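You operate a simulated robot arm through the tools that you are given. There is no shell and no other tool.

You run a simulated two-armed robot. Do the job below in one go: nothing can be reset, and whatever is moved stays where it is left.

Task
Wash the paste mark off the drying plate with the blue pad.
Fine: switch the dryer off first, wet the pad in the white dish, lay it back in the damp box and shut the lid; the knob and the orange wide brush stay. What is to be rubbed or washed off counts as gone when no trace of it is left.

It is judged by the outcome, as a careful person would: the job done as asked, and still so three seconds after it is handed in. It fails if anything else is knocked over, pushed out of place, dropped, spilled or broken. Lids that push on must go on centred and level and be pressed home; caps that screw on are set level and turned clockwise until they are tight.

Robot
Two 7-joint arms with two-finger grippers on one trunk, on a base that drives. Base frame: it is fixed to the floor where the robot stands at the start and does not move with it; the origin is under the middle of the robot, x ahead of it, y to its left, z up. Lengths are in mm, angles in degrees, forces in N, time in s.
The left shoulder is at the start at [46, 175, 1203], the right one opposite. With the tool pointing down near the work surface each hand reaches from about 240 to 840 mm from the robot's upright axis, wherever it stands, measured 20 degrees to its own side. Places, roughly: blue pad with green band (9x6x4 cm) [-1600, -1500, 900]; dark patch in the teal box [-1600, -1500, 900]; grey drying plate [-1600, -1000, 900]; knob marked mild strong [-1800, -1000, 900]; lid marked damp box [-1700, -1600, 1100]; orange switch marked drying [-1700, -1100, 900]; orange wide brush with green band (17x5x9 cm) [-1700, -1300, 200]; white dish with blue bed [-1500, -1300, 900]. Payload 2.94 kg a hand.
The tool frame of a hand sits at the grasp point between the pads (the TCP): z along the fingers, y along the line on which they close. The tips reach 30 mm beyond it. Largest opening 138 mm; the body of the gripper starts 109 mm behind the TCP.
Orientation is that of the tool frame in the base frame, as [roll, pitch, yaw] about the fixed x, y, z axes, in that order (R = Rz(yaw) Ry(pitch) Rx(roll)). With the fingers straight down and closing along the base's y, the tool's x points along the base's -x, its y along +y and its z along -z.

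Tools
- The arms move only by the tool step_arm. It takes "left_moves", "right_moves" or both (then of equal length, played together; a hand with none holds still); each is a list of rows, each a list of 3 entries, a list of its own where there are three numbers: the shift along the tool's x, y, z in units of 250 mm (1.0 is 250 mm), then the turn, a rotation vector about the tool's x, y, z in units of 90 degrees (1.0 is 90 degrees), then the closure, from 0 (fully open) to 1 (shut). In form: [[[x, y, z], [wx, wy, wz], fingers], ...]. A call has 1 to 20 rows; each row is the pose to reach, as a shift and turn from the pose commanded when the call began, along the tool's axes at that moment. A call with a number of a shift or a turn outside -1 to 1 is refused whole. Rows are played at 5 a second. More than 50 mm and 8.6 degrees between two rows, or a gripper value outside its range, and nothing of the call is played. A pose out of reach is approached as far as the arm can. The call stops where the force on the tool passes 40 N (or 10 N more than at its start, if that is more) or the arm is blocked; 0.2 s more then pass. Each finger halts on what it meets, pressing with about 27 N; the grip force reading is that of the motor and also rises with nothing between the fingers. The clock runs only during rows and for 0.2 s after the last one: add rows that repeat a pose to give the fingers time. The reply holds the time, the measured pose of the TCP, the force on the tool along the base axes, the opening and the grip force, in the units named above and with some noise, with the torque about the TCP (base axes, N m) and any sound that the robot's microphone picked up, and new pictures: "views" is both (left out), scene, wrist or none (wrist: the cameras of the hands that moved).
- Cameras (640 x 400 px; columns grow to the right, rows downward): "scene" is now at [115.8, 17.9, 1694.7]; the picture's right is [0.14, -0.99, -0.00], its down [-0.63, -0.09, -0.77] and it looks along [0.76, 0.11, -0.64] (base axes); focal length 256 px, centre (320, 200). "left" rides on the left gripper at [71, -19, -146] in its tool frame; the picture's right is [0.26, 0.97, 0.00], its down [-0.85, 0.23, -0.48] and it looks along [-0.46, 0.12, 0.88] (tool axes); focal length 280 px, centre (320, 200). "right" rides on the right gripper at [71, 19, -146] in its tool frame; the picture's right is [-0.26, 0.96, 0.00], its down [-0.85, -0.23, -0.48] and it looks along [-0.46, -0.12, 0.88] (tool axes); focal length 280 px, centre (320, 200). There is no depth. A picture from a camera that has moved, and an enlarged one, comes with that camera's place and axes in the base frame and with its lens. The place of the scene camera against the robot may be out by one fixed shift of up to 12 mm in any direction.
- lift_body(by): slides the trunk up (or, below 0, down) by that many mm; the arms and the scene camera ride with it, the base frame stays. It gives what a move gives, with no picture.
- steer(legs): drives the robot by 1 to 6 legs, each [ahead, turn to the left] in mm and degrees, along the robot's own axes; the way and the turn of a leg run together, so that a leg with both is an arc; at most 1500 mm and 180 degrees a leg. The arms and the cameras ride along, it lands a little off, and it stops where it bumps. It gives what a move gives, and a new picture of the scene camera.
- turn_head(pan, tilt): turns the head with the scene camera to pan (to the left, within 120 degrees either way) and tilt (down, from -29 to 69), counted from straight ahead of the robot. It gives what a move gives, and a new picture of the scene camera.
- zoom(camera, box): a new picture of the part [left, top, right, bottom] of that camera's present view, enlarged. It takes no simulated time.
- hand_in(): hands the job in; it is judged then, once.

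Nothing tells you exact positions but the pictures and the camera data. Unless the task says otherwise, let go and move clear before handing in.

The tools are called after "Emit:" as name(argument=value, ...) on one line, values as JSON. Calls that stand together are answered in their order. step_arm: Moves the arms, as the interface text tells. Its arguments: {"type":"object","properties":{"left_moves":{"type":"array"},"right_moves":{"type":"array"},"views":{"type":"string","enum":["both","scene","wrist","none"]}},"required":[]} The other tools are called the same way: lift_body (by) slides the trunk up or down; steer (legs) drives the base; turn_head (pan, tilt) turns the head that bears the scene camera; zoom (camera, box) takes an enlarged picture of a part of a camera's view; hand_in () hands the job in.

At the start:

```text
clock: 0.0
left_tcp_pos: [615.3, 194.7, 1192.1]
left_tcp_rot: [-179.9, 0.0, -179.9]
left_ft_force: [1.3, 0.5, -0.4]
left_moment: [0.03, 0.02, 0.01]
left_finger_gap: 137.9
left_grip_force: 0.2
right_tcp_pos: [557.5, -194.0, 1140.2]
right_tcp_rot: [-180.0, -0.1, -179.9]
right_ft_force: [0.3, 0.3, -0.3]
right_moment: [-0.02, 0.0, -0.01]
right_finger_gap: 137.9
right_grip_force: 0.1
trunk travel left (down, up): [-375.0, 359.0]
robot x, y, heading: [0.0, 0.7, 0.1]
head pan, tilt: [8.3, 39.8]
```

scene: 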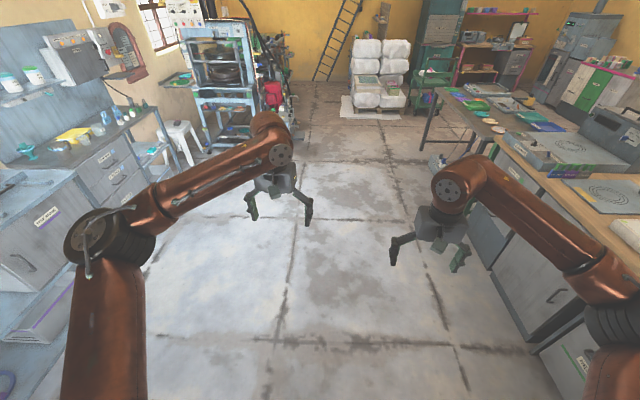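
right: 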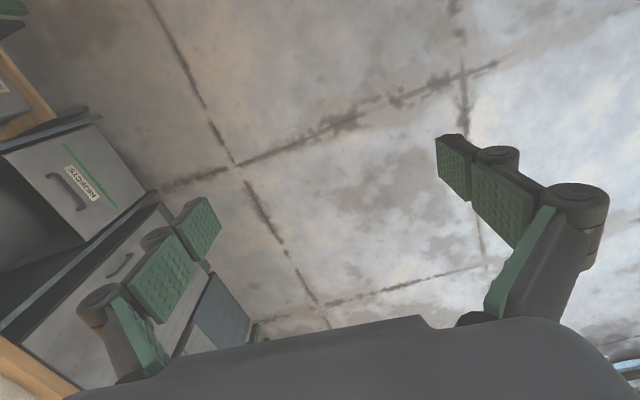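
left: 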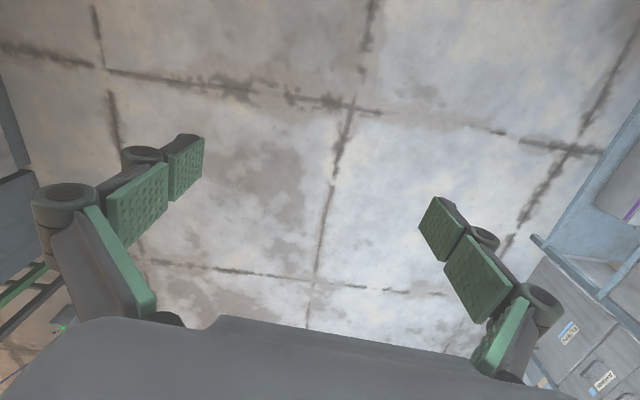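

I see a workshop with benches left and right; the work places (pad, dish, plate, switch) are behind me to the right around x -1600, y -1000 to -1600. I'll first look around with the head before driving.

Emit:
turn_head(pan=-120, tilt=25)

Emit:
turn_head(pan=120, tilt=25)

```text
clock: 2.1
left_tcp_pos: [615.1, 194.5, 1193.4]
left_tcp_rot: [180.0, 0.0, -179.9]
left_ft_force: [0.6, -0.4, 0.0]
left_moment: [-0.02, -0.02, -0.02]
left_finger_gap: 137.8
left_grip_force: 0.2
right_tcp_pos: [556.1, -192.8, 1140.3]
right_tcp_rot: [-179.9, -0.1, -179.9]
right_ft_force: [0.1, 0.7, -0.3]
right_moment: [-0.03, 0.04, -0.02]
right_finger_gap: 138.0
right_grip_force: 0.1
trunk travel left (down, up): [-375.0, 359.0]
robot x, y, heading: [0.3, 0.5, -0.1]
head pan, tilt: [-120.0, 25.0]
camera scene: at [-14.5, -74.2, 1717.8], right [-0.87, 0.5, 0.0], down [0.21, 0.37, -0.91], along [-0.45, -0.79, -0.42], focal length 256 px, centre (320, 200)
```

scene: 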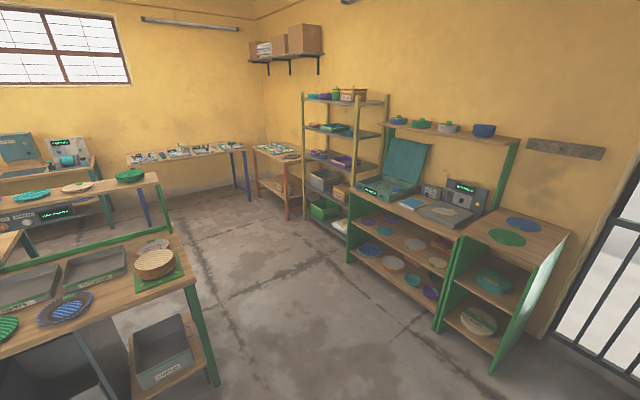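

```text
clock: 5.5
left_tcp_pos: [614.2, 194.5, 1191.8]
left_tcp_rot: [179.9, 0.1, -180.0]
left_ft_force: [0.8, -0.8, 0.0]
left_moment: [-0.02, -0.02, 0.01]
left_finger_gap: 137.9
left_grip_force: 0.0
right_tcp_pos: [556.2, -193.0, 1139.9]
right_tcp_rot: [180.0, -0.1, -180.0]
right_ft_force: [0.2, 0.1, 0.0]
right_moment: [-0.02, 0.0, -0.02]
right_finger_gap: 138.1
right_grip_force: 0.1
trunk travel left (down, up): [-375.0, 359.0]
robot x, y, heading: [2.3, 6.4, -0.0]
head pan, tilt: [120.0, 25.0]
camera scene: at [-14.5, 85.5, 1717.8], right [0.87, 0.5, 0.0], down [0.21, -0.37, -0.91], along [-0.45, 0.79, -0.42], focal length 256 px, centre (320, 200)
```

scene: 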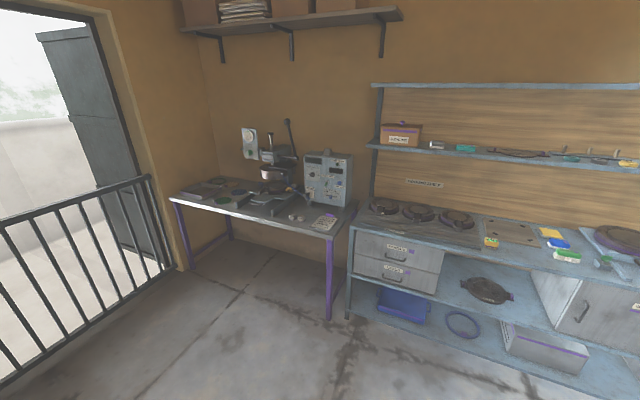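

The target bench with the teal box and the grey dryer is behind-right, seemingly a bit slanted. I'll turn right and drive part-way towards it, then look again.

Emit:
steer(legs=[[0, -125], [800, 0], [0, -45]])

Emit:
turn_head(pan=20, tilt=35)

```text
clock: 17.1
left_tcp_pos: [-1055.7, -893.7, 1191.3]
left_tcp_rot: [-179.9, 0.1, 6.8]
left_ft_force: [0.1, 0.4, -0.2]
left_moment: [-0.03, 0.0, 0.01]
left_finger_gap: 137.9
left_grip_force: 0.1
right_tcp_pos: [-1046.1, -503.0, 1140.0]
right_tcp_rot: [179.9, 0.0, 6.9]
right_ft_force: [0.6, 0.3, -0.1]
right_moment: [-0.02, 0.0, -0.01]
right_finger_gap: 138.2
right_grip_force: 0.1
trunk travel left (down, up): [-375.0, 359.0]
robot x, y, heading: [-467.0, -629.2, -173.0]
head pan, tilt: [120.0, 25.0]
camera scene: at [-453.2, -699.1, 1717.8], right [-0.8, -0.6, 0.0], down [-0.25, 0.34, -0.91], along [0.54, -0.72, -0.42], focal length 256 px, centre (320, 200)
```

scene: 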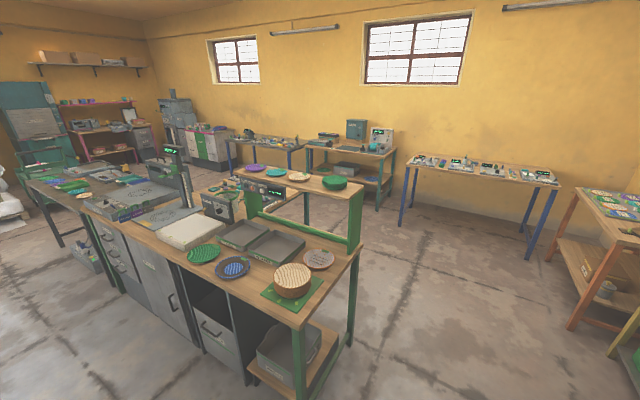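

```text
clock: 18.8
left_tcp_pos: [-1056.1, -892.7, 1192.5]
left_tcp_rot: [180.0, 0.0, 6.9]
left_ft_force: [-0.8, 0.2, -0.2]
left_moment: [-0.02, -0.01, -0.01]
left_finger_gap: 138.2
left_grip_force: 0.2
right_tcp_pos: [-1044.3, -502.9, 1140.5]
right_tcp_rot: [180.0, -0.1, 7.0]
right_ft_force: [-0.5, -0.8, -0.3]
right_moment: [0.03, 0.0, -0.02]
right_finger_gap: 138.1
right_grip_force: 0.0
trunk travel left (down, up): [-375.0, 359.0]
robot x, y, heading: [-470.6, -628.7, -173.3]
head pan, tilt: [20.0, 35.0]
camera scene: at [-587.0, -665.7, 1702.0], right [-0.45, 0.89, 0.0], down [0.51, 0.26, -0.82], along [-0.73, -0.37, -0.57], focal length 256 px, centre (320, 200)
```

scene: 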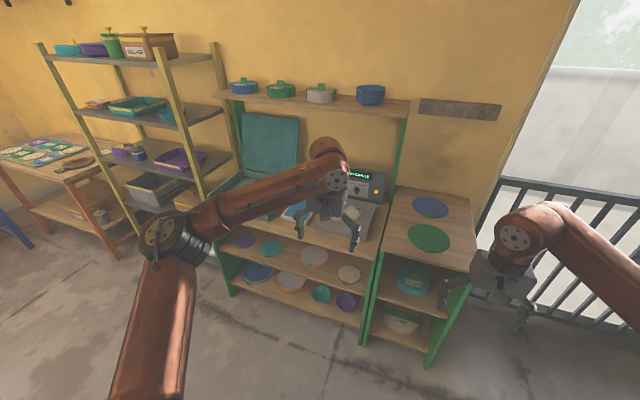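

I now see the bench with the teal box (lid open), dryer with green display, and shelves below. Let me zoom in for its details.

Emit:
zoom(camera="scene", box=[200, 90, 440, 240])

Emit:
zoom(camera="scene", box=[200, 180, 440, 330])

```text
2.67 times, centred on (320, 165) of scene
camera zoom: at [-587.0, -665.7, 1702.0], right [-0.45, 0.89, 0.0], down [0.51, 0.26, -0.82], along [-0.73, -0.37, -0.57], focal length 684 px, centre (320, 293)
```

zoom: 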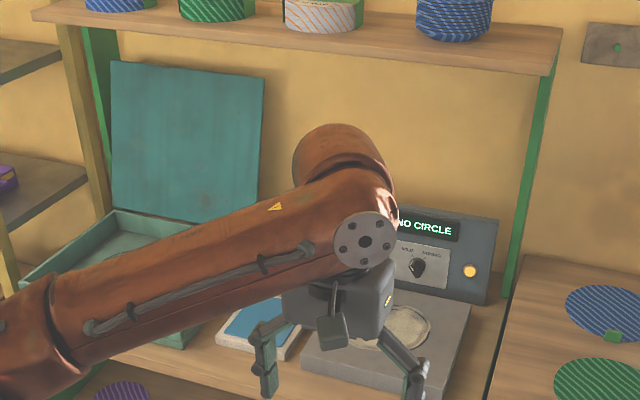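

```text
2.67 times, centred on (320, 255) of scene
camera zoom: at [-587.0, -665.7, 1702.0], right [-0.45, 0.89, 0.0], down [0.51, 0.26, -0.82], along [-0.73, -0.37, -0.57], focal length 684 px, centre (320, 53)
```

zoom: 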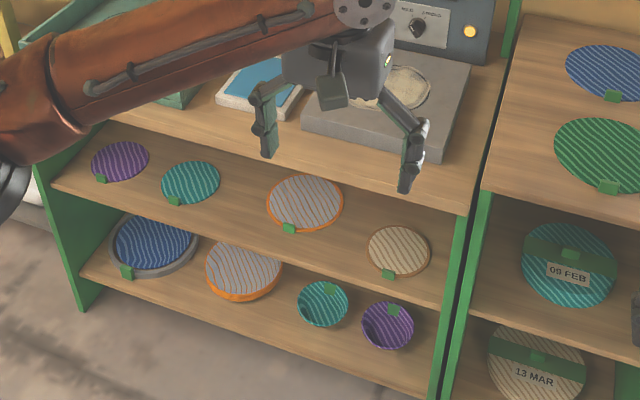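

The bench front seems tilted about 9° from the y-axis, so my heading of -173° is nearly square to it. I'll draw both hands back towards the body to see better and drive safely.

Emit:
step_arm(left_moves=[[[0.19, 0, 0], [0, 0, 0], 0], [[0.38, 0, 0], [0, 0, 0], 0], [[0.57, 0, 0], [0, 0, 0], 0], [[0.76, 0, 0], [0, 0, 0], 0], [[0.95, 0, 0], [0, 0, 0], 0], [[0.95, 0, 0], [0, 0, 0], 0]], right_moves=[[[0.19, 0, 0], [0, 0, 0], 0], [[0.38, 0, 0], [0, 0, 0], 0], [[0.57, 0, 0], [0, 0, 0], 0], [[0.76, 0, 0], [0, 0, 0], 0], [[0.8, 0, 0], [0, 0, 0], 0], [[0.8, 0, 0], [0, 0, 0], 0]], views="scene")

```text
clock: 20.2
left_tcp_pos: [-821.1, -865.4, 1188.8]
left_tcp_rot: [-179.9, 0.0, 6.9]
left_ft_force: [-1.0, 0.0, 0.6]
left_moment: [0.0, -0.04, 0.01]
left_finger_gap: 138.0
left_grip_force: 0.1
right_tcp_pos: [-849.8, -476.7, 1141.8]
right_tcp_rot: [-180.0, -0.1, 6.9]
right_ft_force: [0.1, -0.6, -0.8]
right_moment: [-0.01, -0.03, -0.02]
right_finger_gap: 138.1
right_grip_force: 0.0
trunk travel left (down, up): [-375.0, 359.0]
robot x, y, heading: [-472.4, -624.7, -173.0]
head pan, tilt: [20.0, 35.0]
camera scene: at [-587.7, -665.5, 1701.9], right [-0.45, 0.89, 0.0], down [0.51, 0.26, -0.82], along [-0.73, -0.37, -0.57], focal length 256 px, centre (320, 200)
```

scene: 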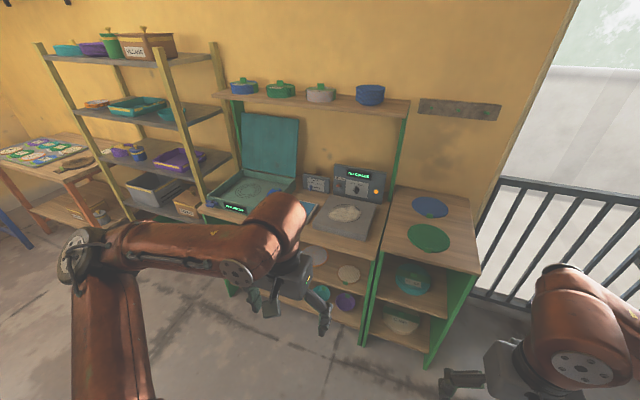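

Emit:
zoom(camera="scene", box=[200, 100, 400, 225])

Emit:
zoom(camera="scene", box=[295, 155, 391, 215])

```text
3.20 times, centred on (300, 162) of scene
camera zoom: at [-587.7, -665.5, 1701.9], right [-0.45, 0.89, 0.0], down [0.51, 0.26, -0.82], along [-0.73, -0.37, -0.57], focal length 820 px, centre (384, 320)
```

zoom: 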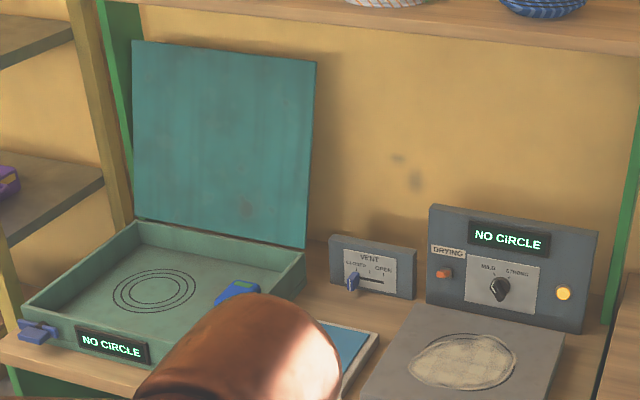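

```text
6.67 times, centred on (343, 185) of scene
camera zoom: at [-587.7, -665.5, 1701.9], right [-0.45, 0.89, 0.0], down [0.51, 0.26, -0.82], along [-0.73, -0.37, -0.57], focal length 1709 px, centre (167, 300)
```

zoom: 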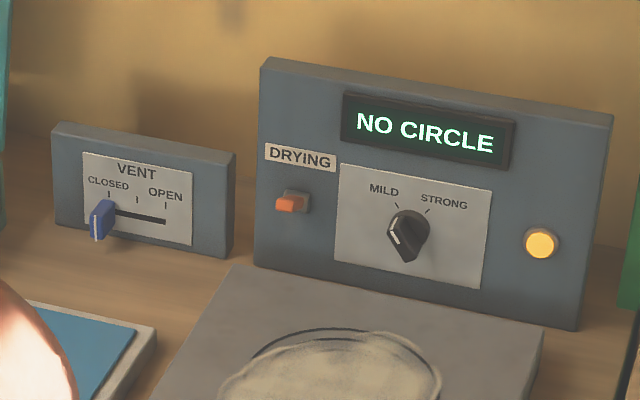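

I can see the "DRYING" orange switch left of the knob on the dryer panel, the plate with the paste circle in front, the white dish with blue bed left of it, and the teal damp box with open lid containing the blue pad. I'll drive closer to about (-860, -1130) facing the bench.

Emit:
steer(legs=[[0, 45], [630, 0], [0, -43]])

Emit:
turn_head(pan=0, tilt=45)

```text
clock: 27.8
left_tcp_pos: [-1221.1, -1371.3, 1189.6]
left_tcp_rot: [-180.0, 0.0, 7.8]
left_ft_force: [-0.8, -0.1, 0.4]
left_moment: [0.01, -0.01, 0.01]
left_finger_gap: 138.1
left_grip_force: 0.0
right_tcp_pos: [-1255.6, -982.9, 1141.0]
right_tcp_rot: [180.0, 0.0, 7.8]
right_ft_force: [0.5, -0.1, -0.4]
right_moment: [-0.02, 0.03, -0.02]
right_finger_gap: 138.1
right_grip_force: 0.1
trunk travel left (down, up): [-375.0, 359.0]
robot x, y, heading: [-874.2, -1122.7, -172.1]
head pan, tilt: [20.0, 35.0]
camera scene: at [-991.0, -1167.3, 1702.0], right [-0.47, 0.88, 0.0], down [0.51, 0.27, -0.82], along [-0.72, -0.38, -0.57], focal length 256 px, centre (320, 200)
```

scene: 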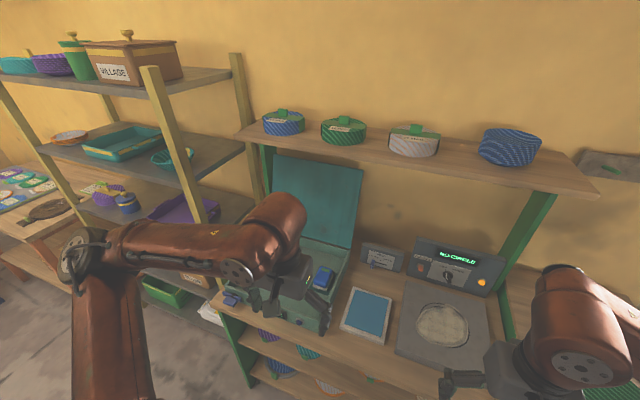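

```text
clock: 28.7
left_tcp_pos: [-1223.0, -1369.7, 1189.5]
left_tcp_rot: [-180.0, 0.1, 7.8]
left_ft_force: [-0.4, -0.3, -0.5]
left_moment: [0.0, 0.02, 0.06]
left_finger_gap: 138.2
left_grip_force: 0.1
right_tcp_pos: [-1257.2, -985.5, 1141.5]
right_tcp_rot: [-180.0, 0.0, 7.9]
right_ft_force: [-0.2, -0.1, -0.8]
right_moment: [0.0, -0.02, -0.02]
right_finger_gap: 137.9
right_grip_force: 0.1
trunk travel left (down, up): [-375.0, 359.0]
robot x, y, heading: [-873.9, -1126.1, -172.2]
head pan, tilt: [0.0, 45.0]
camera scene: at [-993.5, -1137.8, 1687.2], right [-0.14, 0.99, 0.0], down [0.7, 0.1, -0.71], along [-0.7, -0.1, -0.71], focal length 256 px, centre (320, 200)
```

scene: 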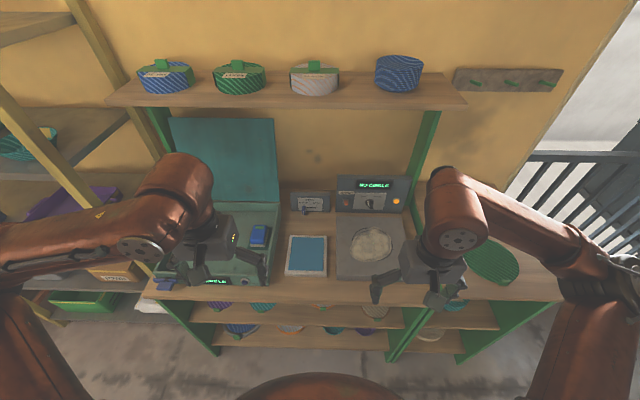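

I'm in front of the bench now with a good view. I'll zoom in for measuring positions.

Emit:
zoom(camera="scene", box=[270, 165, 430, 265])

Emit:
zoom(camera="scene", box=[140, 110, 340, 310])

Emit:
zoom(camera="scene", box=[260, 240, 460, 365])

```text
4.00 times, centred on (350, 215) of scene
camera zoom: at [-993.5, -1137.8, 1687.2], right [-0.14, 0.99, 0.0], down [0.7, 0.1, -0.71], along [-0.7, -0.1, -0.71], focal length 1025 px, centre (200, 140)
```

zoom: 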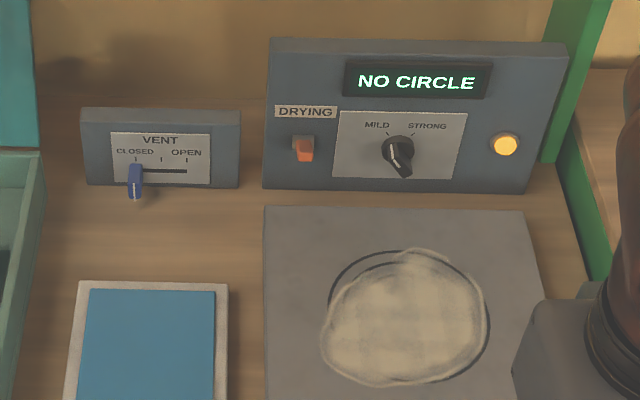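

```text
2.00 times, centred on (240, 210) of scene
camera zoom: at [-993.5, -1137.8, 1687.2], right [-0.14, 0.99, 0.0], down [0.7, 0.1, -0.71], along [-0.7, -0.1, -0.71], focal length 513 px, centre (480, 180)
```

zoom: 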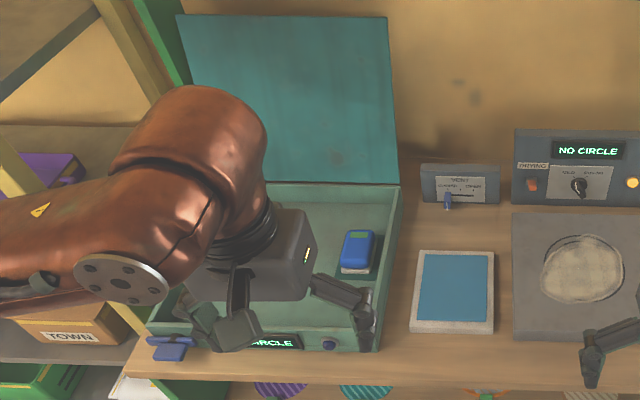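

```text
3.20 times, centred on (360, 302) of scene
camera zoom: at [-993.5, -1137.8, 1687.2], right [-0.14, 0.99, 0.0], down [0.7, 0.1, -0.71], along [-0.7, -0.1, -0.71], focal length 820 px, centre (192, -128)
```

zoom: 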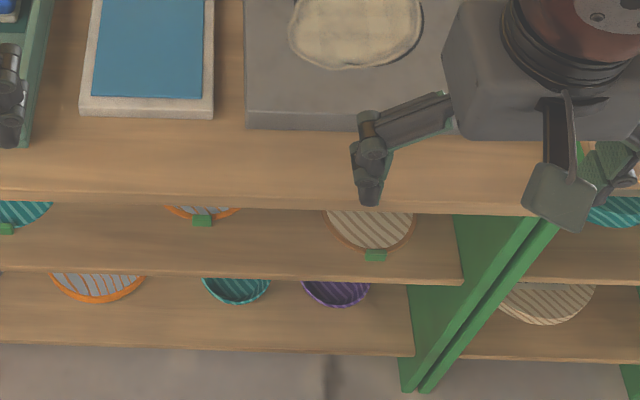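

Measured so far: plate top at z≈882 centred near (-1585,-1020), bench top z≈849, dish centre near (-1521,-1258), switch near (-1735,-1133,938). I'll zoom further into the switch and the box.

Emit:
zoom(camera="scene", box=[336, 190, 360, 210])

Emit:
zoom(camera="scene", box=[225, 200, 305, 300])

```text
16.00 times, centred on (348, 200) of scene
camera zoom: at [-993.5, -1137.8, 1687.2], right [-0.14, 0.99, 0.0], down [0.7, 0.1, -0.71], along [-0.7, -0.1, -0.71], focal length 4101 px, centre (-128, 200)
```

zoom: 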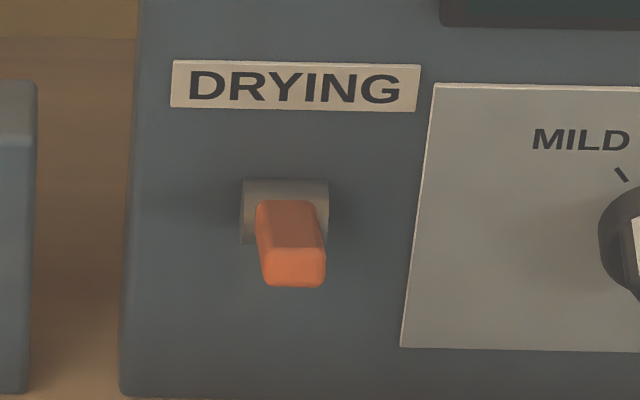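

```text
4.00 times, centred on (265, 250) of scene
camera zoom: at [-993.5, -1137.8, 1687.2], right [-0.14, 0.99, 0.0], down [0.7, 0.1, -0.71], along [-0.7, -0.1, -0.71], focal length 1025 px, centre (540, 0)
```

zoom: 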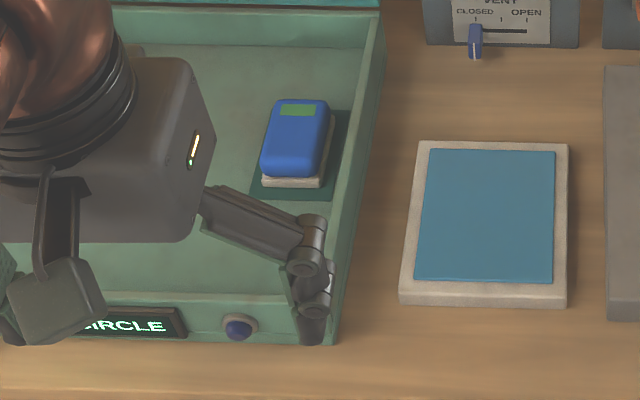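

The switch is a small orange lever protruding out of the panel. The robot's base extent is unclear, so I look straight down before going closer.

Emit:
turn_head(pan=0, tilt=69)

```text
clock: 29.5
left_tcp_pos: [-1221.6, -1371.2, 1190.4]
left_tcp_rot: [179.9, 0.0, 7.8]
left_ft_force: [-0.2, 0.1, 0.8]
left_moment: [0.02, 0.04, 0.02]
left_finger_gap: 137.9
left_grip_force: 0.0
right_tcp_pos: [-1257.8, -983.7, 1141.5]
right_tcp_rot: [-180.0, 0.0, 7.7]
right_ft_force: [-1.2, 0.2, 0.5]
right_moment: [0.0, 0.02, 0.0]
right_finger_gap: 138.2
right_grip_force: 0.0
trunk travel left (down, up): [-375.0, 359.0]
robot x, y, heading: [-874.3, -1128.6, -172.2]
head pan, tilt: [0.0, 68.8]
camera scene: at [-968.5, -1134.2, 1658.3], right [-0.14, 0.99, 0.0], down [0.92, 0.13, -0.36], along [-0.36, -0.05, -0.93], focal length 256 px, centre (320, 200)
```

scene: 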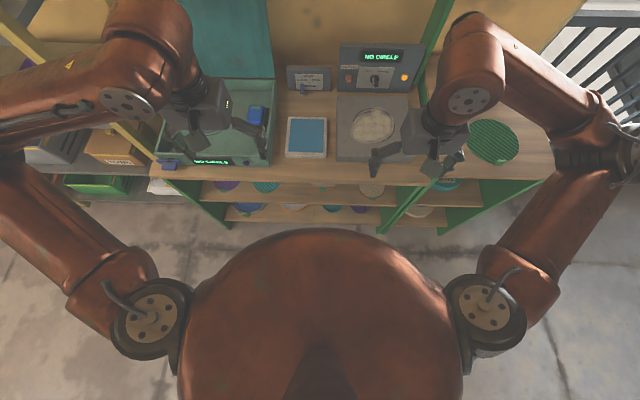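

The torso clears the bench by a good margin. I'll shift to roughly (-990,-1230) facing -174°, so that the right hand can reach switch, pad, dish and plate, and the left hand the lid.

Emit:
steer(legs=[[0, 33.5], [154, 0], [0, -35.3]])

Emit:
turn_head(pan=5, tilt=48)

```text
clock: 34.2
left_tcp_pos: [-1348.1, -1452.2, 1190.0]
left_tcp_rot: [179.9, -0.1, 5.1]
left_ft_force: [-0.2, 0.3, 0.1]
left_moment: [0.0, 0.0, 0.05]
left_finger_gap: 138.0
left_grip_force: 0.1
right_tcp_pos: [-1365.9, -1063.5, 1140.3]
right_tcp_rot: [180.0, 0.0, 5.2]
right_ft_force: [-0.2, -0.2, 0.1]
right_moment: [-0.04, 0.03, 0.01]
right_finger_gap: 137.8
right_grip_force: 0.0
trunk travel left (down, up): [-375.0, 359.0]
robot x, y, heading: [-987.7, -1224.2, -174.9]
head pan, tilt: [0.0, 68.8]
camera scene: at [-1084.6, -1228.6, 1658.3], right [-0.09, 1.0, 0.0], down [0.93, 0.08, -0.36], along [-0.36, -0.03, -0.93], focal length 256 px, centre (320, 200)
```

scene: 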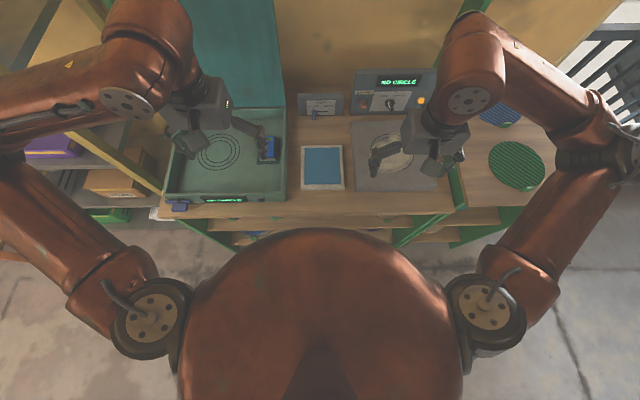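

```text
clock: 35.0
left_tcp_pos: [-1347.6, -1452.6, 1189.3]
left_tcp_rot: [179.9, -0.1, 5.2]
left_ft_force: [0.2, 0.2, -0.7]
left_moment: [0.0, 0.03, 0.01]
left_finger_gap: 138.0
left_grip_force: 0.1
right_tcp_pos: [-1365.9, -1064.6, 1140.9]
right_tcp_rot: [-180.0, 0.0, 5.1]
right_ft_force: [-0.3, 0.2, 0.0]
right_moment: [-0.03, -0.03, 0.01]
right_finger_gap: 137.9
right_grip_force: 0.0
trunk travel left (down, up): [-375.0, 359.0]
robot x, y, heading: [-992.5, -1229.2, -174.8]
head pan, tilt: [5.0, 48.0]
camera scene: at [-1106.6, -1237.9, 1682.9], right [-0.17, 0.98, 0.0], down [0.73, 0.13, -0.67], along [-0.66, -0.12, -0.74], focal length 256 px, centre (320, 200)
```

scene: 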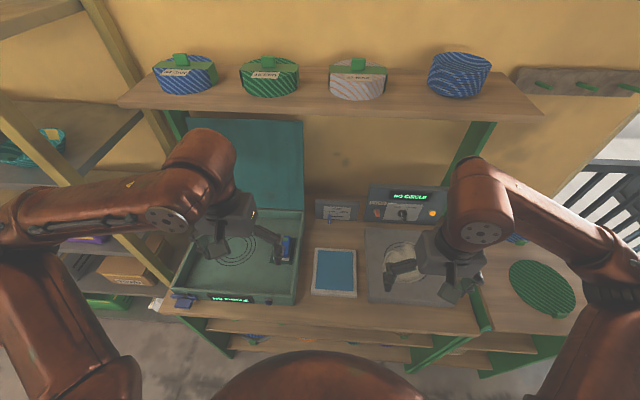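

Robot is now at about (-992,-1227), heading -174.8°. I'll bring the right hand, tilted forward 45°, to about 150 mm before the switch to view it with the wrist camera.

Emit:
step_arm(right_moves=[[[-0.128, 0.019, 0.08], [0, -0.0714, 0], 0], [[-0.256, 0.037, 0.161], [0, -0.1429, 0], 0], [[-0.384, 0.056, 0.242], [0, -0.2143, 0], 0], [[-0.511, 0.075, 0.322], [0, -0.2857, 0], 0], [[-0.639, 0.094, 0.403], [0, -0.357, 0], 0], [[-0.767, 0.112, 0.484], [0, -0.4286, 0], 0], [[-0.895, 0.131, 0.564], [0, -0.5, 0], 0], [[-0.895, 0.131, 0.564], [0, -0.5, 0], 0]], views="both")

```text
clock: 36.8
left_tcp_pos: [-1348.5, -1452.3, 1190.8]
left_tcp_rot: [180.0, 0.0, 5.1]
left_ft_force: [0.4, 0.0, 0.2]
left_moment: [-0.02, 0.03, 0.0]
left_finger_gap: 138.1
left_grip_force: 0.1
right_tcp_pos: [-1585.8, -1117.7, 999.3]
right_tcp_rot: [180.0, 45.1, 5.0]
right_ft_force: [0.5, -0.3, 0.5]
right_moment: [-0.02, 0.02, -0.01]
right_finger_gap: 138.2
right_grip_force: 0.1
trunk travel left (down, up): [-375.0, 359.0]
robot x, y, heading: [-993.3, -1227.0, -174.9]
head pan, tilt: [5.0, 48.0]
camera scene: at [-1106.0, -1237.6, 1683.1], right [-0.17, 0.98, 0.0], down [0.73, 0.13, -0.67], along [-0.66, -0.12, -0.74], focal length 256 px, centre (320, 200)
camera right: at [-1431.5, -1124.4, 1052.4], right [-0.1, -0.98, 0.19], down [-0.28, 0.21, 0.94], along [-0.95, 0.04, -0.3], focal length 280 px, centre (320, 200)
```

scene: 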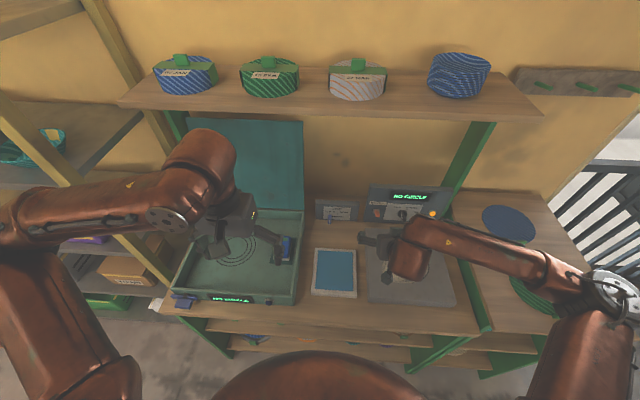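
right: 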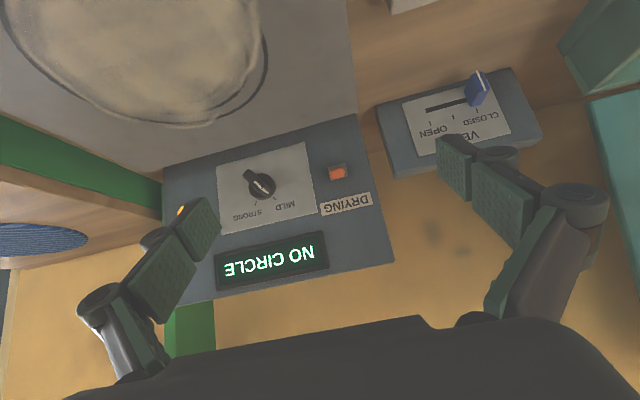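

The wrist image is upside-down but shows the panel well. Zooming on the switch.

Emit:
zoom(camera="right", box=[300, 145, 380, 225])

```text
5.00 times, centred on (340, 185) of right
camera zoom: at [-1431.5, -1124.4, 1052.4], right [-0.1, -0.98, 0.19], down [-0.28, 0.21, 0.94], along [-0.95, 0.04, -0.3], focal length 1402 px, centre (220, 275)
```

zoom: 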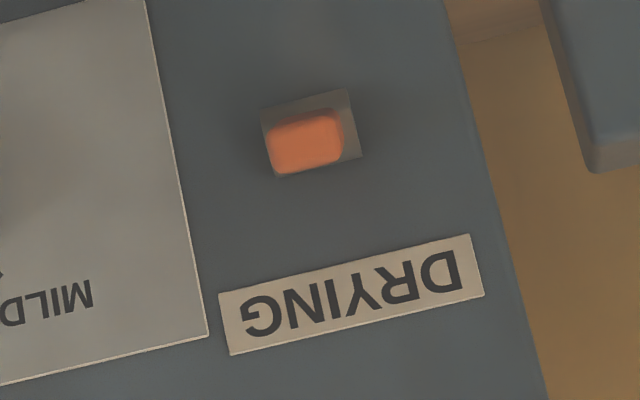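

The lever's end sits towards the top of its housing, so "on" is up and I need to press it down. I'll close the right fingers, change the tilt to 30° and approach a spot just before and above the lever for a close look.

Emit:
step_arm(right_moves=[[[0, 0, 0], [0, 0, 0], 1], [[0, 0, 0], [0, 0, 0], 1], [[0, 0, 0], [0, 0, 0], 1], [[0, 0, 0], [0, 0, 0], 1], [[0, 0, 0], [0, 0, 0], 1], [[0, 0, 0], [0.0, 0.0, 0], 1], [[0, 0, 0], [0, 0, 0], 1], [[-0.108, 0.007, 0.088], [0, 0.0556, 0], 1], [[-0.215, 0.014, 0.175], [0, 0.111, 0], 1], [[-0.323, 0.021, 0.263], [0, 0.1667, 0], 1], [[-0.323, 0.021, 0.263], [0, 0.1667, 0], 1]], views="wrist")

```text
clock: 39.2
left_tcp_pos: [-1347.3, -1452.3, 1190.0]
left_tcp_rot: [-180.0, 0.0, 5.1]
left_ft_force: [-0.2, 0.4, 1.3]
left_moment: [-0.01, 0.03, 0.0]
left_finger_gap: 137.6
left_grip_force: 0.0
right_tcp_pos: [-1687.5, -1132.6, 1007.8]
right_tcp_rot: [-179.9, 29.9, 5.0]
right_ft_force: [0.2, 0.2, 0.1]
right_moment: [-0.04, 0.01, 0.01]
right_finger_gap: 0.0
right_grip_force: 26.8
trunk travel left (down, up): [-375.0, 359.0]
robot x, y, heading: [-989.4, -1229.4, -175.0]
head pan, tilt: [5.0, 48.0]
camera right: at [-1551.5, -1138.7, 1098.8], right [-0.14, -0.98, 0.13], down [-0.52, 0.19, 0.84], along [-0.84, 0.05, -0.53], focal length 280 px, centre (320, 200)
```

right: 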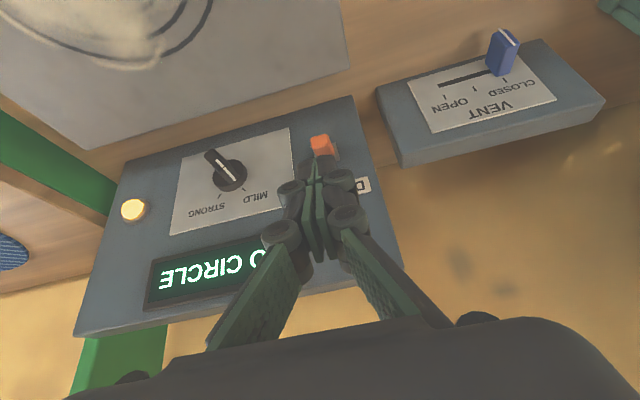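

Emit:
zoom(camera="right", box=[270, 110, 390, 210])

```text
4.00 times, centred on (330, 160) of right
camera zoom: at [-1551.5, -1138.7, 1098.8], right [-0.14, -0.98, 0.13], down [-0.52, 0.19, 0.84], along [-0.84, 0.05, -0.53], focal length 1122 px, centre (280, 360)
```

zoom: 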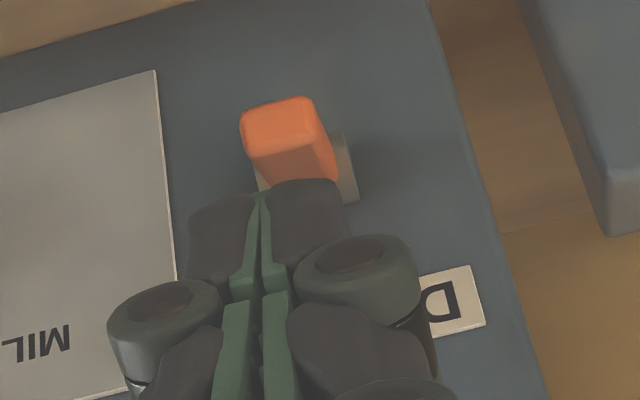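

The lever's top-front edge seems near (-1721,-1137,941), and my fingertips are just before it. I'll move over the lever and check again before pressing.

Emit:
step_arm(right_moves=[[[-0.035, 0.001, 0.066], [0, 0, 0], 1], [[-0.07, 0.001, 0.132], [0, 0, 0], 1], [[-0.07, 0.001, 0.132], [0, 0, 0], 1]], views="wrist")

Emit:
zoom(camera="right", box=[270, 110, 390, 210])

Emit:
zoom(camera="scene", box=[350, 170, 450, 232])

```text
clock: 40.0
left_tcp_pos: [-1348.7, -1454.0, 1189.6]
left_tcp_rot: [179.9, 0.1, 5.1]
left_ft_force: [0.0, 0.6, -0.4]
left_moment: [0.01, -0.03, 0.02]
left_finger_gap: 138.1
left_grip_force: 0.0
right_tcp_pos: [-1719.1, -1133.1, 989.0]
right_tcp_rot: [-180.0, 29.9, 5.1]
right_ft_force: [-0.1, 0.4, 0.2]
right_moment: [-0.01, 0.0, 0.01]
right_finger_gap: 0.1
right_grip_force: 27.2
trunk travel left (down, up): [-375.0, 359.0]
robot x, y, heading: [-989.3, -1227.9, -175.0]
head pan, tilt: [5.0, 48.0]
camera right: at [-1583.3, -1141.1, 1080.5], right [-0.14, -0.98, 0.13], down [-0.52, 0.19, 0.84], along [-0.85, 0.05, -0.53], focal length 280 px, centre (320, 200)
```

right: 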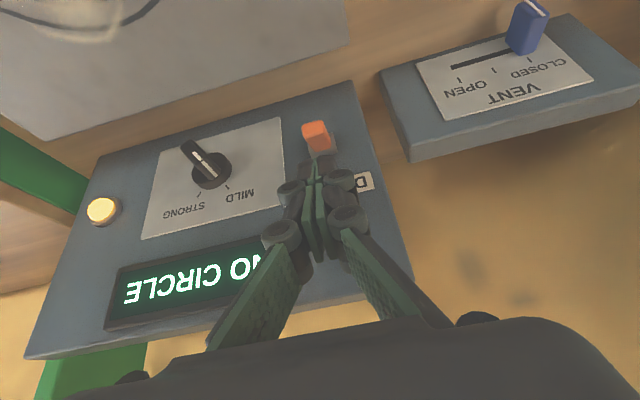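

```text
4.00 times, centred on (330, 160) of right
camera zoom: at [-1583.3, -1141.1, 1080.5], right [-0.14, -0.98, 0.13], down [-0.52, 0.19, 0.84], along [-0.85, 0.05, -0.53], focal length 1122 px, centre (280, 360)
```

zoom: 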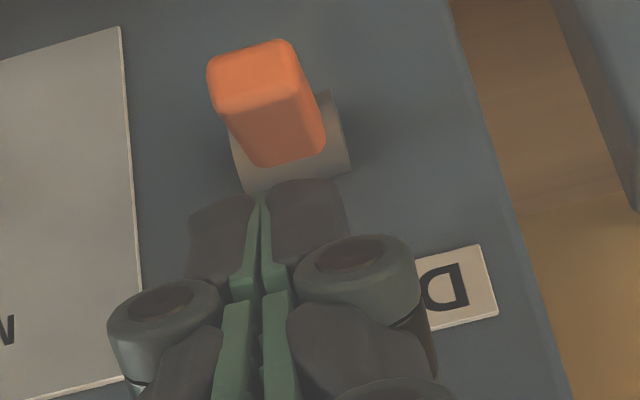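

```text
6.40 times, centred on (400, 201) of scene
camera zoom: at [-1106.3, -1237.8, 1683.0], right [-0.17, 0.98, 0.0], down [0.73, 0.13, -0.67], along [-0.66, -0.12, -0.74], focal length 1640 px, centre (-192, 194)
```

zoom: 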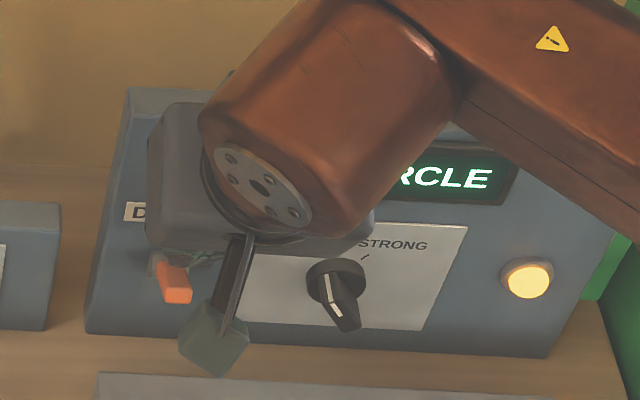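

Wrist stereo puts the lever's front face at about (-1721,-1136,934), tilted up. I'll go 8 mm further in and press down in small steps, then look.

Emit:
step_arm(right_moves=[[[-0.0284, 0.0072, 0.0164], [0, 0, 0], 1], [[-0.0144, 0.0072, 0.0407], [0, 0, 0], 1], [[-0.0005, 0.0072, 0.0649], [0, 0, 0], 1], [[0.0135, 0.0072, 0.0892], [0, 0, 0], 1], [[0.0274, 0.0072, 0.1135], [0, 0, 0], 1], [[0.0414, 0.0072, 0.1378], [0, 0, 0], 1]], views="wrist")

Emit:
zoom(camera="right", box=[270, 110, 390, 210])

Emit:
zoom(camera="scene", box=[350, 170, 450, 232])

```text
clock: 41.4
left_tcp_pos: [-1349.5, -1452.8, 1188.8]
left_tcp_rot: [179.9, 0.0, 5.1]
left_ft_force: [0.8, -0.1, 0.6]
left_moment: [0.01, -0.02, 0.01]
left_finger_gap: 138.2
left_grip_force: 0.1
right_tcp_pos: [-1729.8, -1136.0, 953.8]
right_tcp_rot: [179.9, 29.9, 5.0]
right_ft_force: [-0.1, 0.5, 0.4]
right_moment: [0.0, -0.01, -0.01]
right_finger_gap: 0.0
right_grip_force: 26.9
trunk travel left (down, up): [-375.0, 359.0]
robot x, y, heading: [-989.3, -1227.1, -174.7]
head pan, tilt: [5.0, 48.0]
heard: click
camera right: at [-1592.7, -1144.2, 1045.0], right [-0.14, -0.98, 0.13], down [-0.52, 0.19, 0.84], along [-0.84, 0.05, -0.53], focal length 280 px, centre (320, 200)
```

right: 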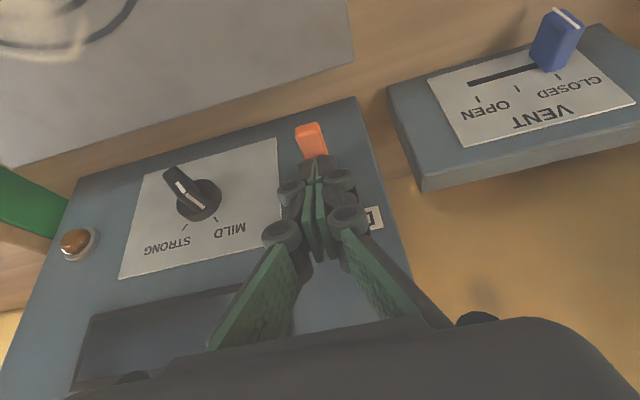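

```text
4.00 times, centred on (330, 160) of right
camera zoom: at [-1592.7, -1144.2, 1045.0], right [-0.14, -0.98, 0.13], down [-0.52, 0.19, 0.84], along [-0.84, 0.05, -0.53], focal length 1122 px, centre (280, 360)
```

zoom: 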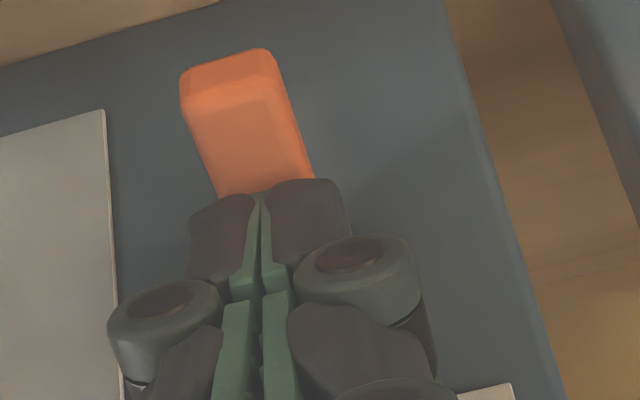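

```text
6.40 times, centred on (400, 201) of scene
camera zoom: at [-1107.0, -1237.9, 1682.9], right [-0.17, 0.98, 0.0], down [0.73, 0.13, -0.67], along [-0.66, -0.12, -0.74], focal length 1640 px, centre (-192, 194)
```

zoom: 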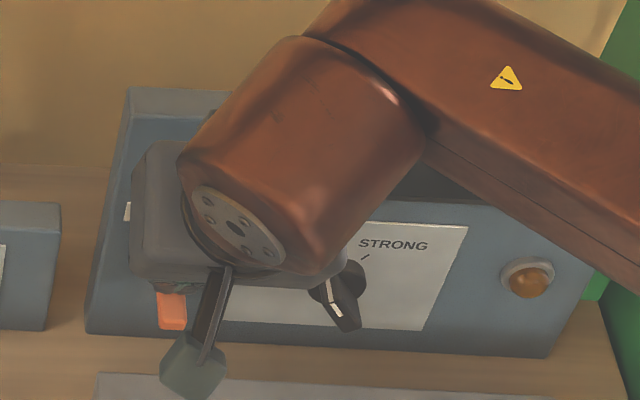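

Click heard, lamp and display are dark: the dryer is off. I'll retreat up and back, then straighten the hand, open the fingers, and view the plate, dish and box from above.

Emit:
step_arm(right_moves=[[[-0.06, 0, -0.104], [0, 0, 0], 1], [[-0.12, 0, -0.208], [0, 0, 0], 1], [[-0.02, 0, -0.32], [0, 0.08, 0], 1], [[0.08, 0, -0.44], [0, 0.16, 0], 1], [[0.18, 0, -0.56], [0, 0.25, 0], 0.8], [[0.25, 0, -0.68], [0, 0.332, 0], 0.5], [[0.25, 0, -0.68], [0, 0.332, 0], 0.5]], views="both")

```text
clock: 43.0
left_tcp_pos: [-1349.7, -1452.7, 1188.5]
left_tcp_rot: [180.0, -0.1, 5.1]
left_ft_force: [-0.1, -0.9, -0.4]
left_moment: [0.04, 0.03, -0.04]
left_finger_gap: 137.9
left_grip_force: 0.0
right_tcp_pos: [-1590.5, -1125.0, 1068.0]
right_tcp_rot: [-180.0, -0.1, 5.2]
right_ft_force: [-0.4, -0.5, -0.4]
right_moment: [0.01, -0.03, 0.0]
right_finger_gap: 67.5
right_grip_force: 0.1
trunk travel left (down, up): [-375.0, 359.0]
robot x, y, heading: [-988.1, -1228.6, -175.2]
head pan, tilt: [5.0, 48.0]
camera scene: at [-1107.0, -1237.7, 1682.9], right [-0.17, 0.98, 0.0], down [0.73, 0.13, -0.67], along [-0.66, -0.12, -0.74], focal length 256 px, centre (320, 200)
camera right: at [-1516.6, -1138.8, 1213.9], right [-0.18, -0.98, 0.0], down [-0.87, 0.15, 0.48], along [-0.47, 0.08, -0.88], focal length 280 px, centre (320, 200)
```

scene: 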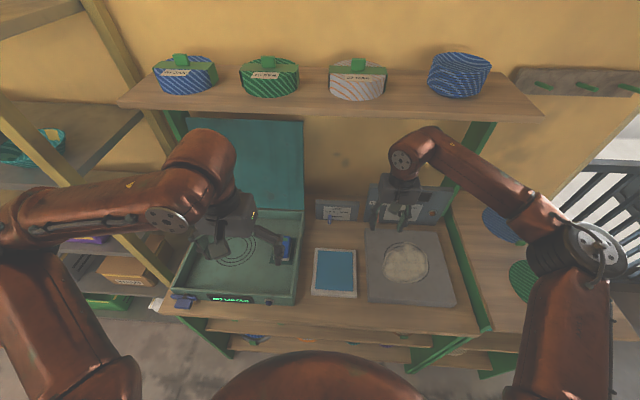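
right: 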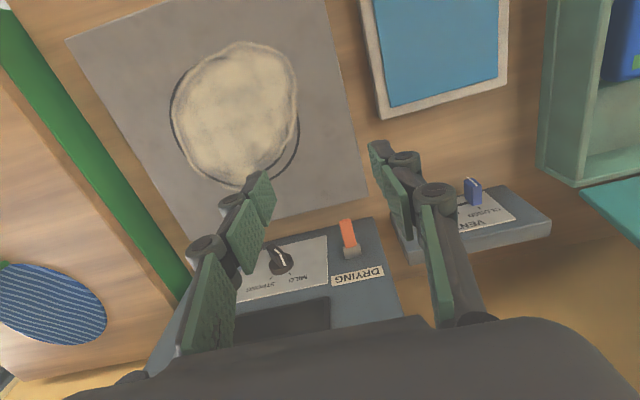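

The dryer is off and from the wrist view the plate centre is about (-1577,-1028) with the paste spanning ~160 mm. Next I move the left hand back and aside, so the right hand can come over the box to view the pad.

Emit:
step_arm(left_moves=[[[0.1, 0.1, 0], [0, 0, 0], 0], [[0.2, 0.2, 0], [0, 0, 0], 0], [[0.3, 0.3, 0], [0, 0, 0], 0], [[0.4, 0.4, 0], [0, 0, 0], 0], [[0.4, 0.4, 0], [0, 0, 0], 0]], views="scene")

```text
clock: 44.2
left_tcp_pos: [-1240.8, -1541.2, 1187.4]
left_tcp_rot: [-176.5, -1.1, 7.6]
left_ft_force: [0.2, -0.2, 0.2]
left_moment: [-0.04, 0.02, -0.03]
left_finger_gap: 138.0
left_grip_force: 0.1
left hand out of reach, approached as far as the arm can: row 4
right_tcp_pos: [-1587.6, -1124.6, 1069.6]
right_tcp_rot: [180.0, 0.2, 4.9]
right_ft_force: [0.9, -0.3, -0.5]
right_moment: [-0.04, 0.01, 0.02]
right_finger_gap: 68.9
right_grip_force: 0.0
trunk travel left (down, up): [-375.0, 359.0]
robot x, y, heading: [-988.3, -1225.1, -175.0]
head pan, tilt: [5.0, 48.0]
camera scene: at [-1103.3, -1235.4, 1683.4], right [-0.17, 0.98, 0.0], down [0.73, 0.13, -0.67], along [-0.66, -0.12, -0.74], focal length 256 px, centre (320, 200)
```

scene: 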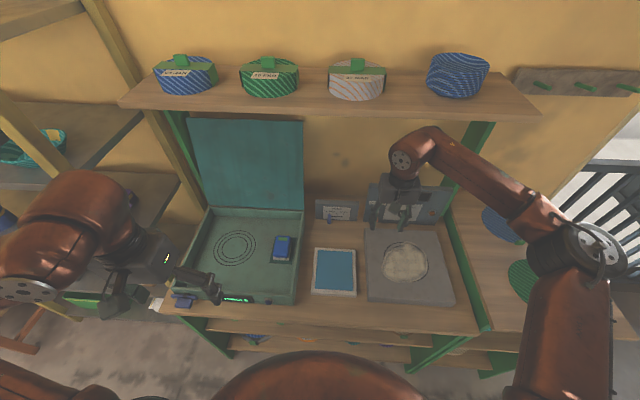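

The box is in full view now; zooming on it.

Emit:
zoom(camera="scene", box=[170, 105, 370, 315])

Emit:
zoom(camera="scene", box=[235, 215, 315, 265])

Emit:
zoom(camera="scene", box=[160, 250, 320, 320])

```text
1.90 times, centred on (270, 210) of scene
camera zoom: at [-1103.3, -1235.4, 1683.4], right [-0.17, 0.98, 0.0], down [0.73, 0.13, -0.67], along [-0.66, -0.12, -0.74], focal length 488 px, centre (415, 181)
```

zoom: 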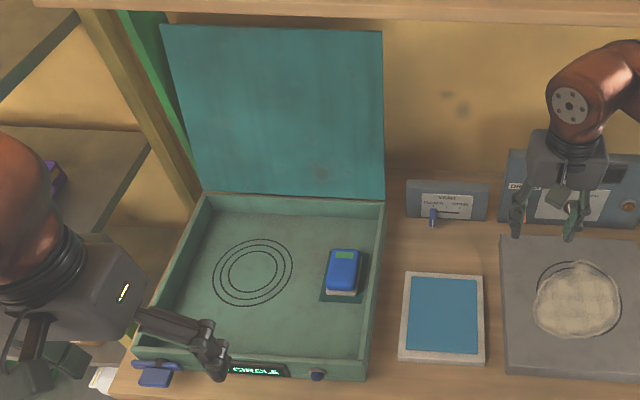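

```text
8.00 times, centred on (275, 240) of scene
camera zoom: at [-1103.3, -1235.4, 1683.4], right [-0.17, 0.98, 0.0], down [0.73, 0.13, -0.67], along [-0.66, -0.12, -0.74], focal length 2051 px, centre (680, -120)
```

zoom: 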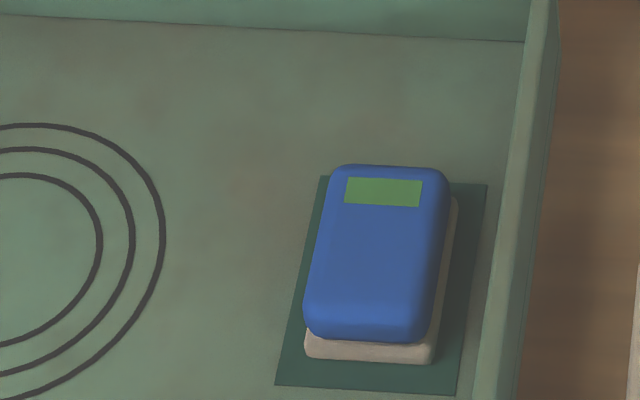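

```text
4.00 times, centred on (240, 285) of scene
camera zoom: at [-1103.3, -1235.4, 1683.4], right [-0.17, 0.98, 0.0], down [0.73, 0.13, -0.67], along [-0.66, -0.12, -0.74], focal length 1025 px, centre (640, -140)
```

zoom: 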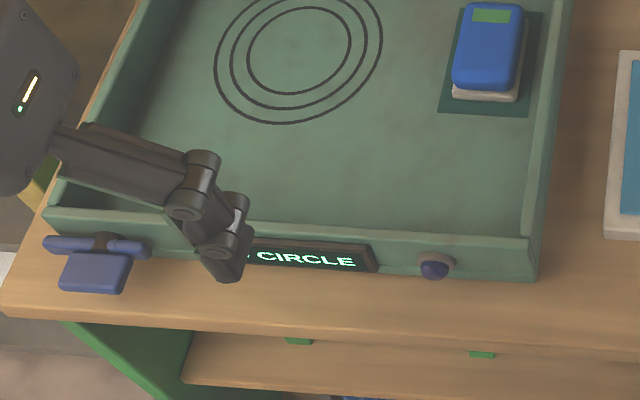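

Now I move the right hand over towards the box in two steps, staying high.

Emit:
step_arm(right_moves=[[[0.072, 0.15, 0], [0, 0, 0], 0.3], [[0.144, 0.3, 0], [0, 0, 0], 0.3], [[0.216, 0.45, 0], [0, 0, 0], 0.3], [[0.288, 0.6, 0], [0, 0, 0], 0.3], [[0.36, 0.75, 0], [0, 0, 0], 0.3], [[0.432, 0.9, 0], [0, 0, 0], 0.3], [[0.432, 0.9, 0], [0, 0, 0], 0.3]], views="both")

```text
clock: 45.8
left_tcp_pos: [-1243.7, -1541.1, 1186.3]
left_tcp_rot: [-176.5, -1.4, 7.8]
left_ft_force: [-0.6, 0.2, 0.1]
left_moment: [-0.05, -0.02, 0.02]
left_finger_gap: 138.0
left_grip_force: 0.1
right_tcp_pos: [-1459.9, -1339.7, 1070.0]
right_tcp_rot: [179.9, 0.1, 5.0]
right_ft_force: [-0.2, -0.5, -0.2]
right_moment: [-0.06, -0.02, 0.0]
right_finger_gap: 96.5
right_grip_force: 0.1
trunk travel left (down, up): [-375.0, 359.0]
robot x, y, heading: [-988.1, -1230.0, -174.9]
head pan, tilt: [5.0, 48.0]
camera scene: at [-1107.1, -1236.6, 1682.9], right [-0.17, 0.98, 0.0], down [0.73, 0.13, -0.67], along [-0.66, -0.12, -0.74], focal length 256 px, centre (320, 200)
camera right: at [-1387.6, -1352.4, 1215.8], right [-0.18, -0.98, 0.0], down [-0.87, 0.16, 0.48], along [-0.47, 0.08, -0.88], focal length 280 px, centre (320, 200)
```

scene: 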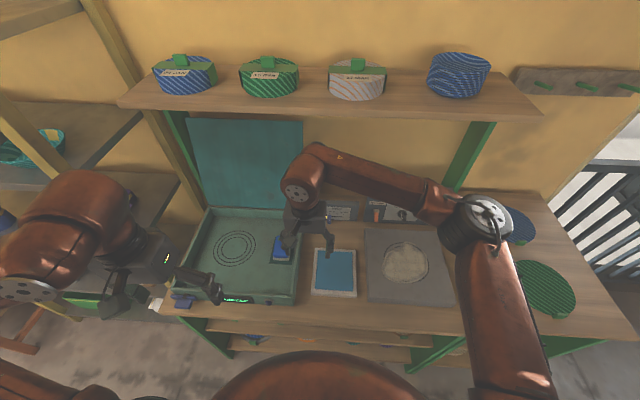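
right: 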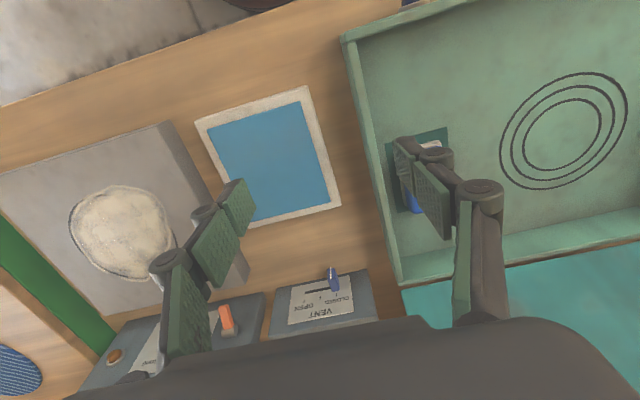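

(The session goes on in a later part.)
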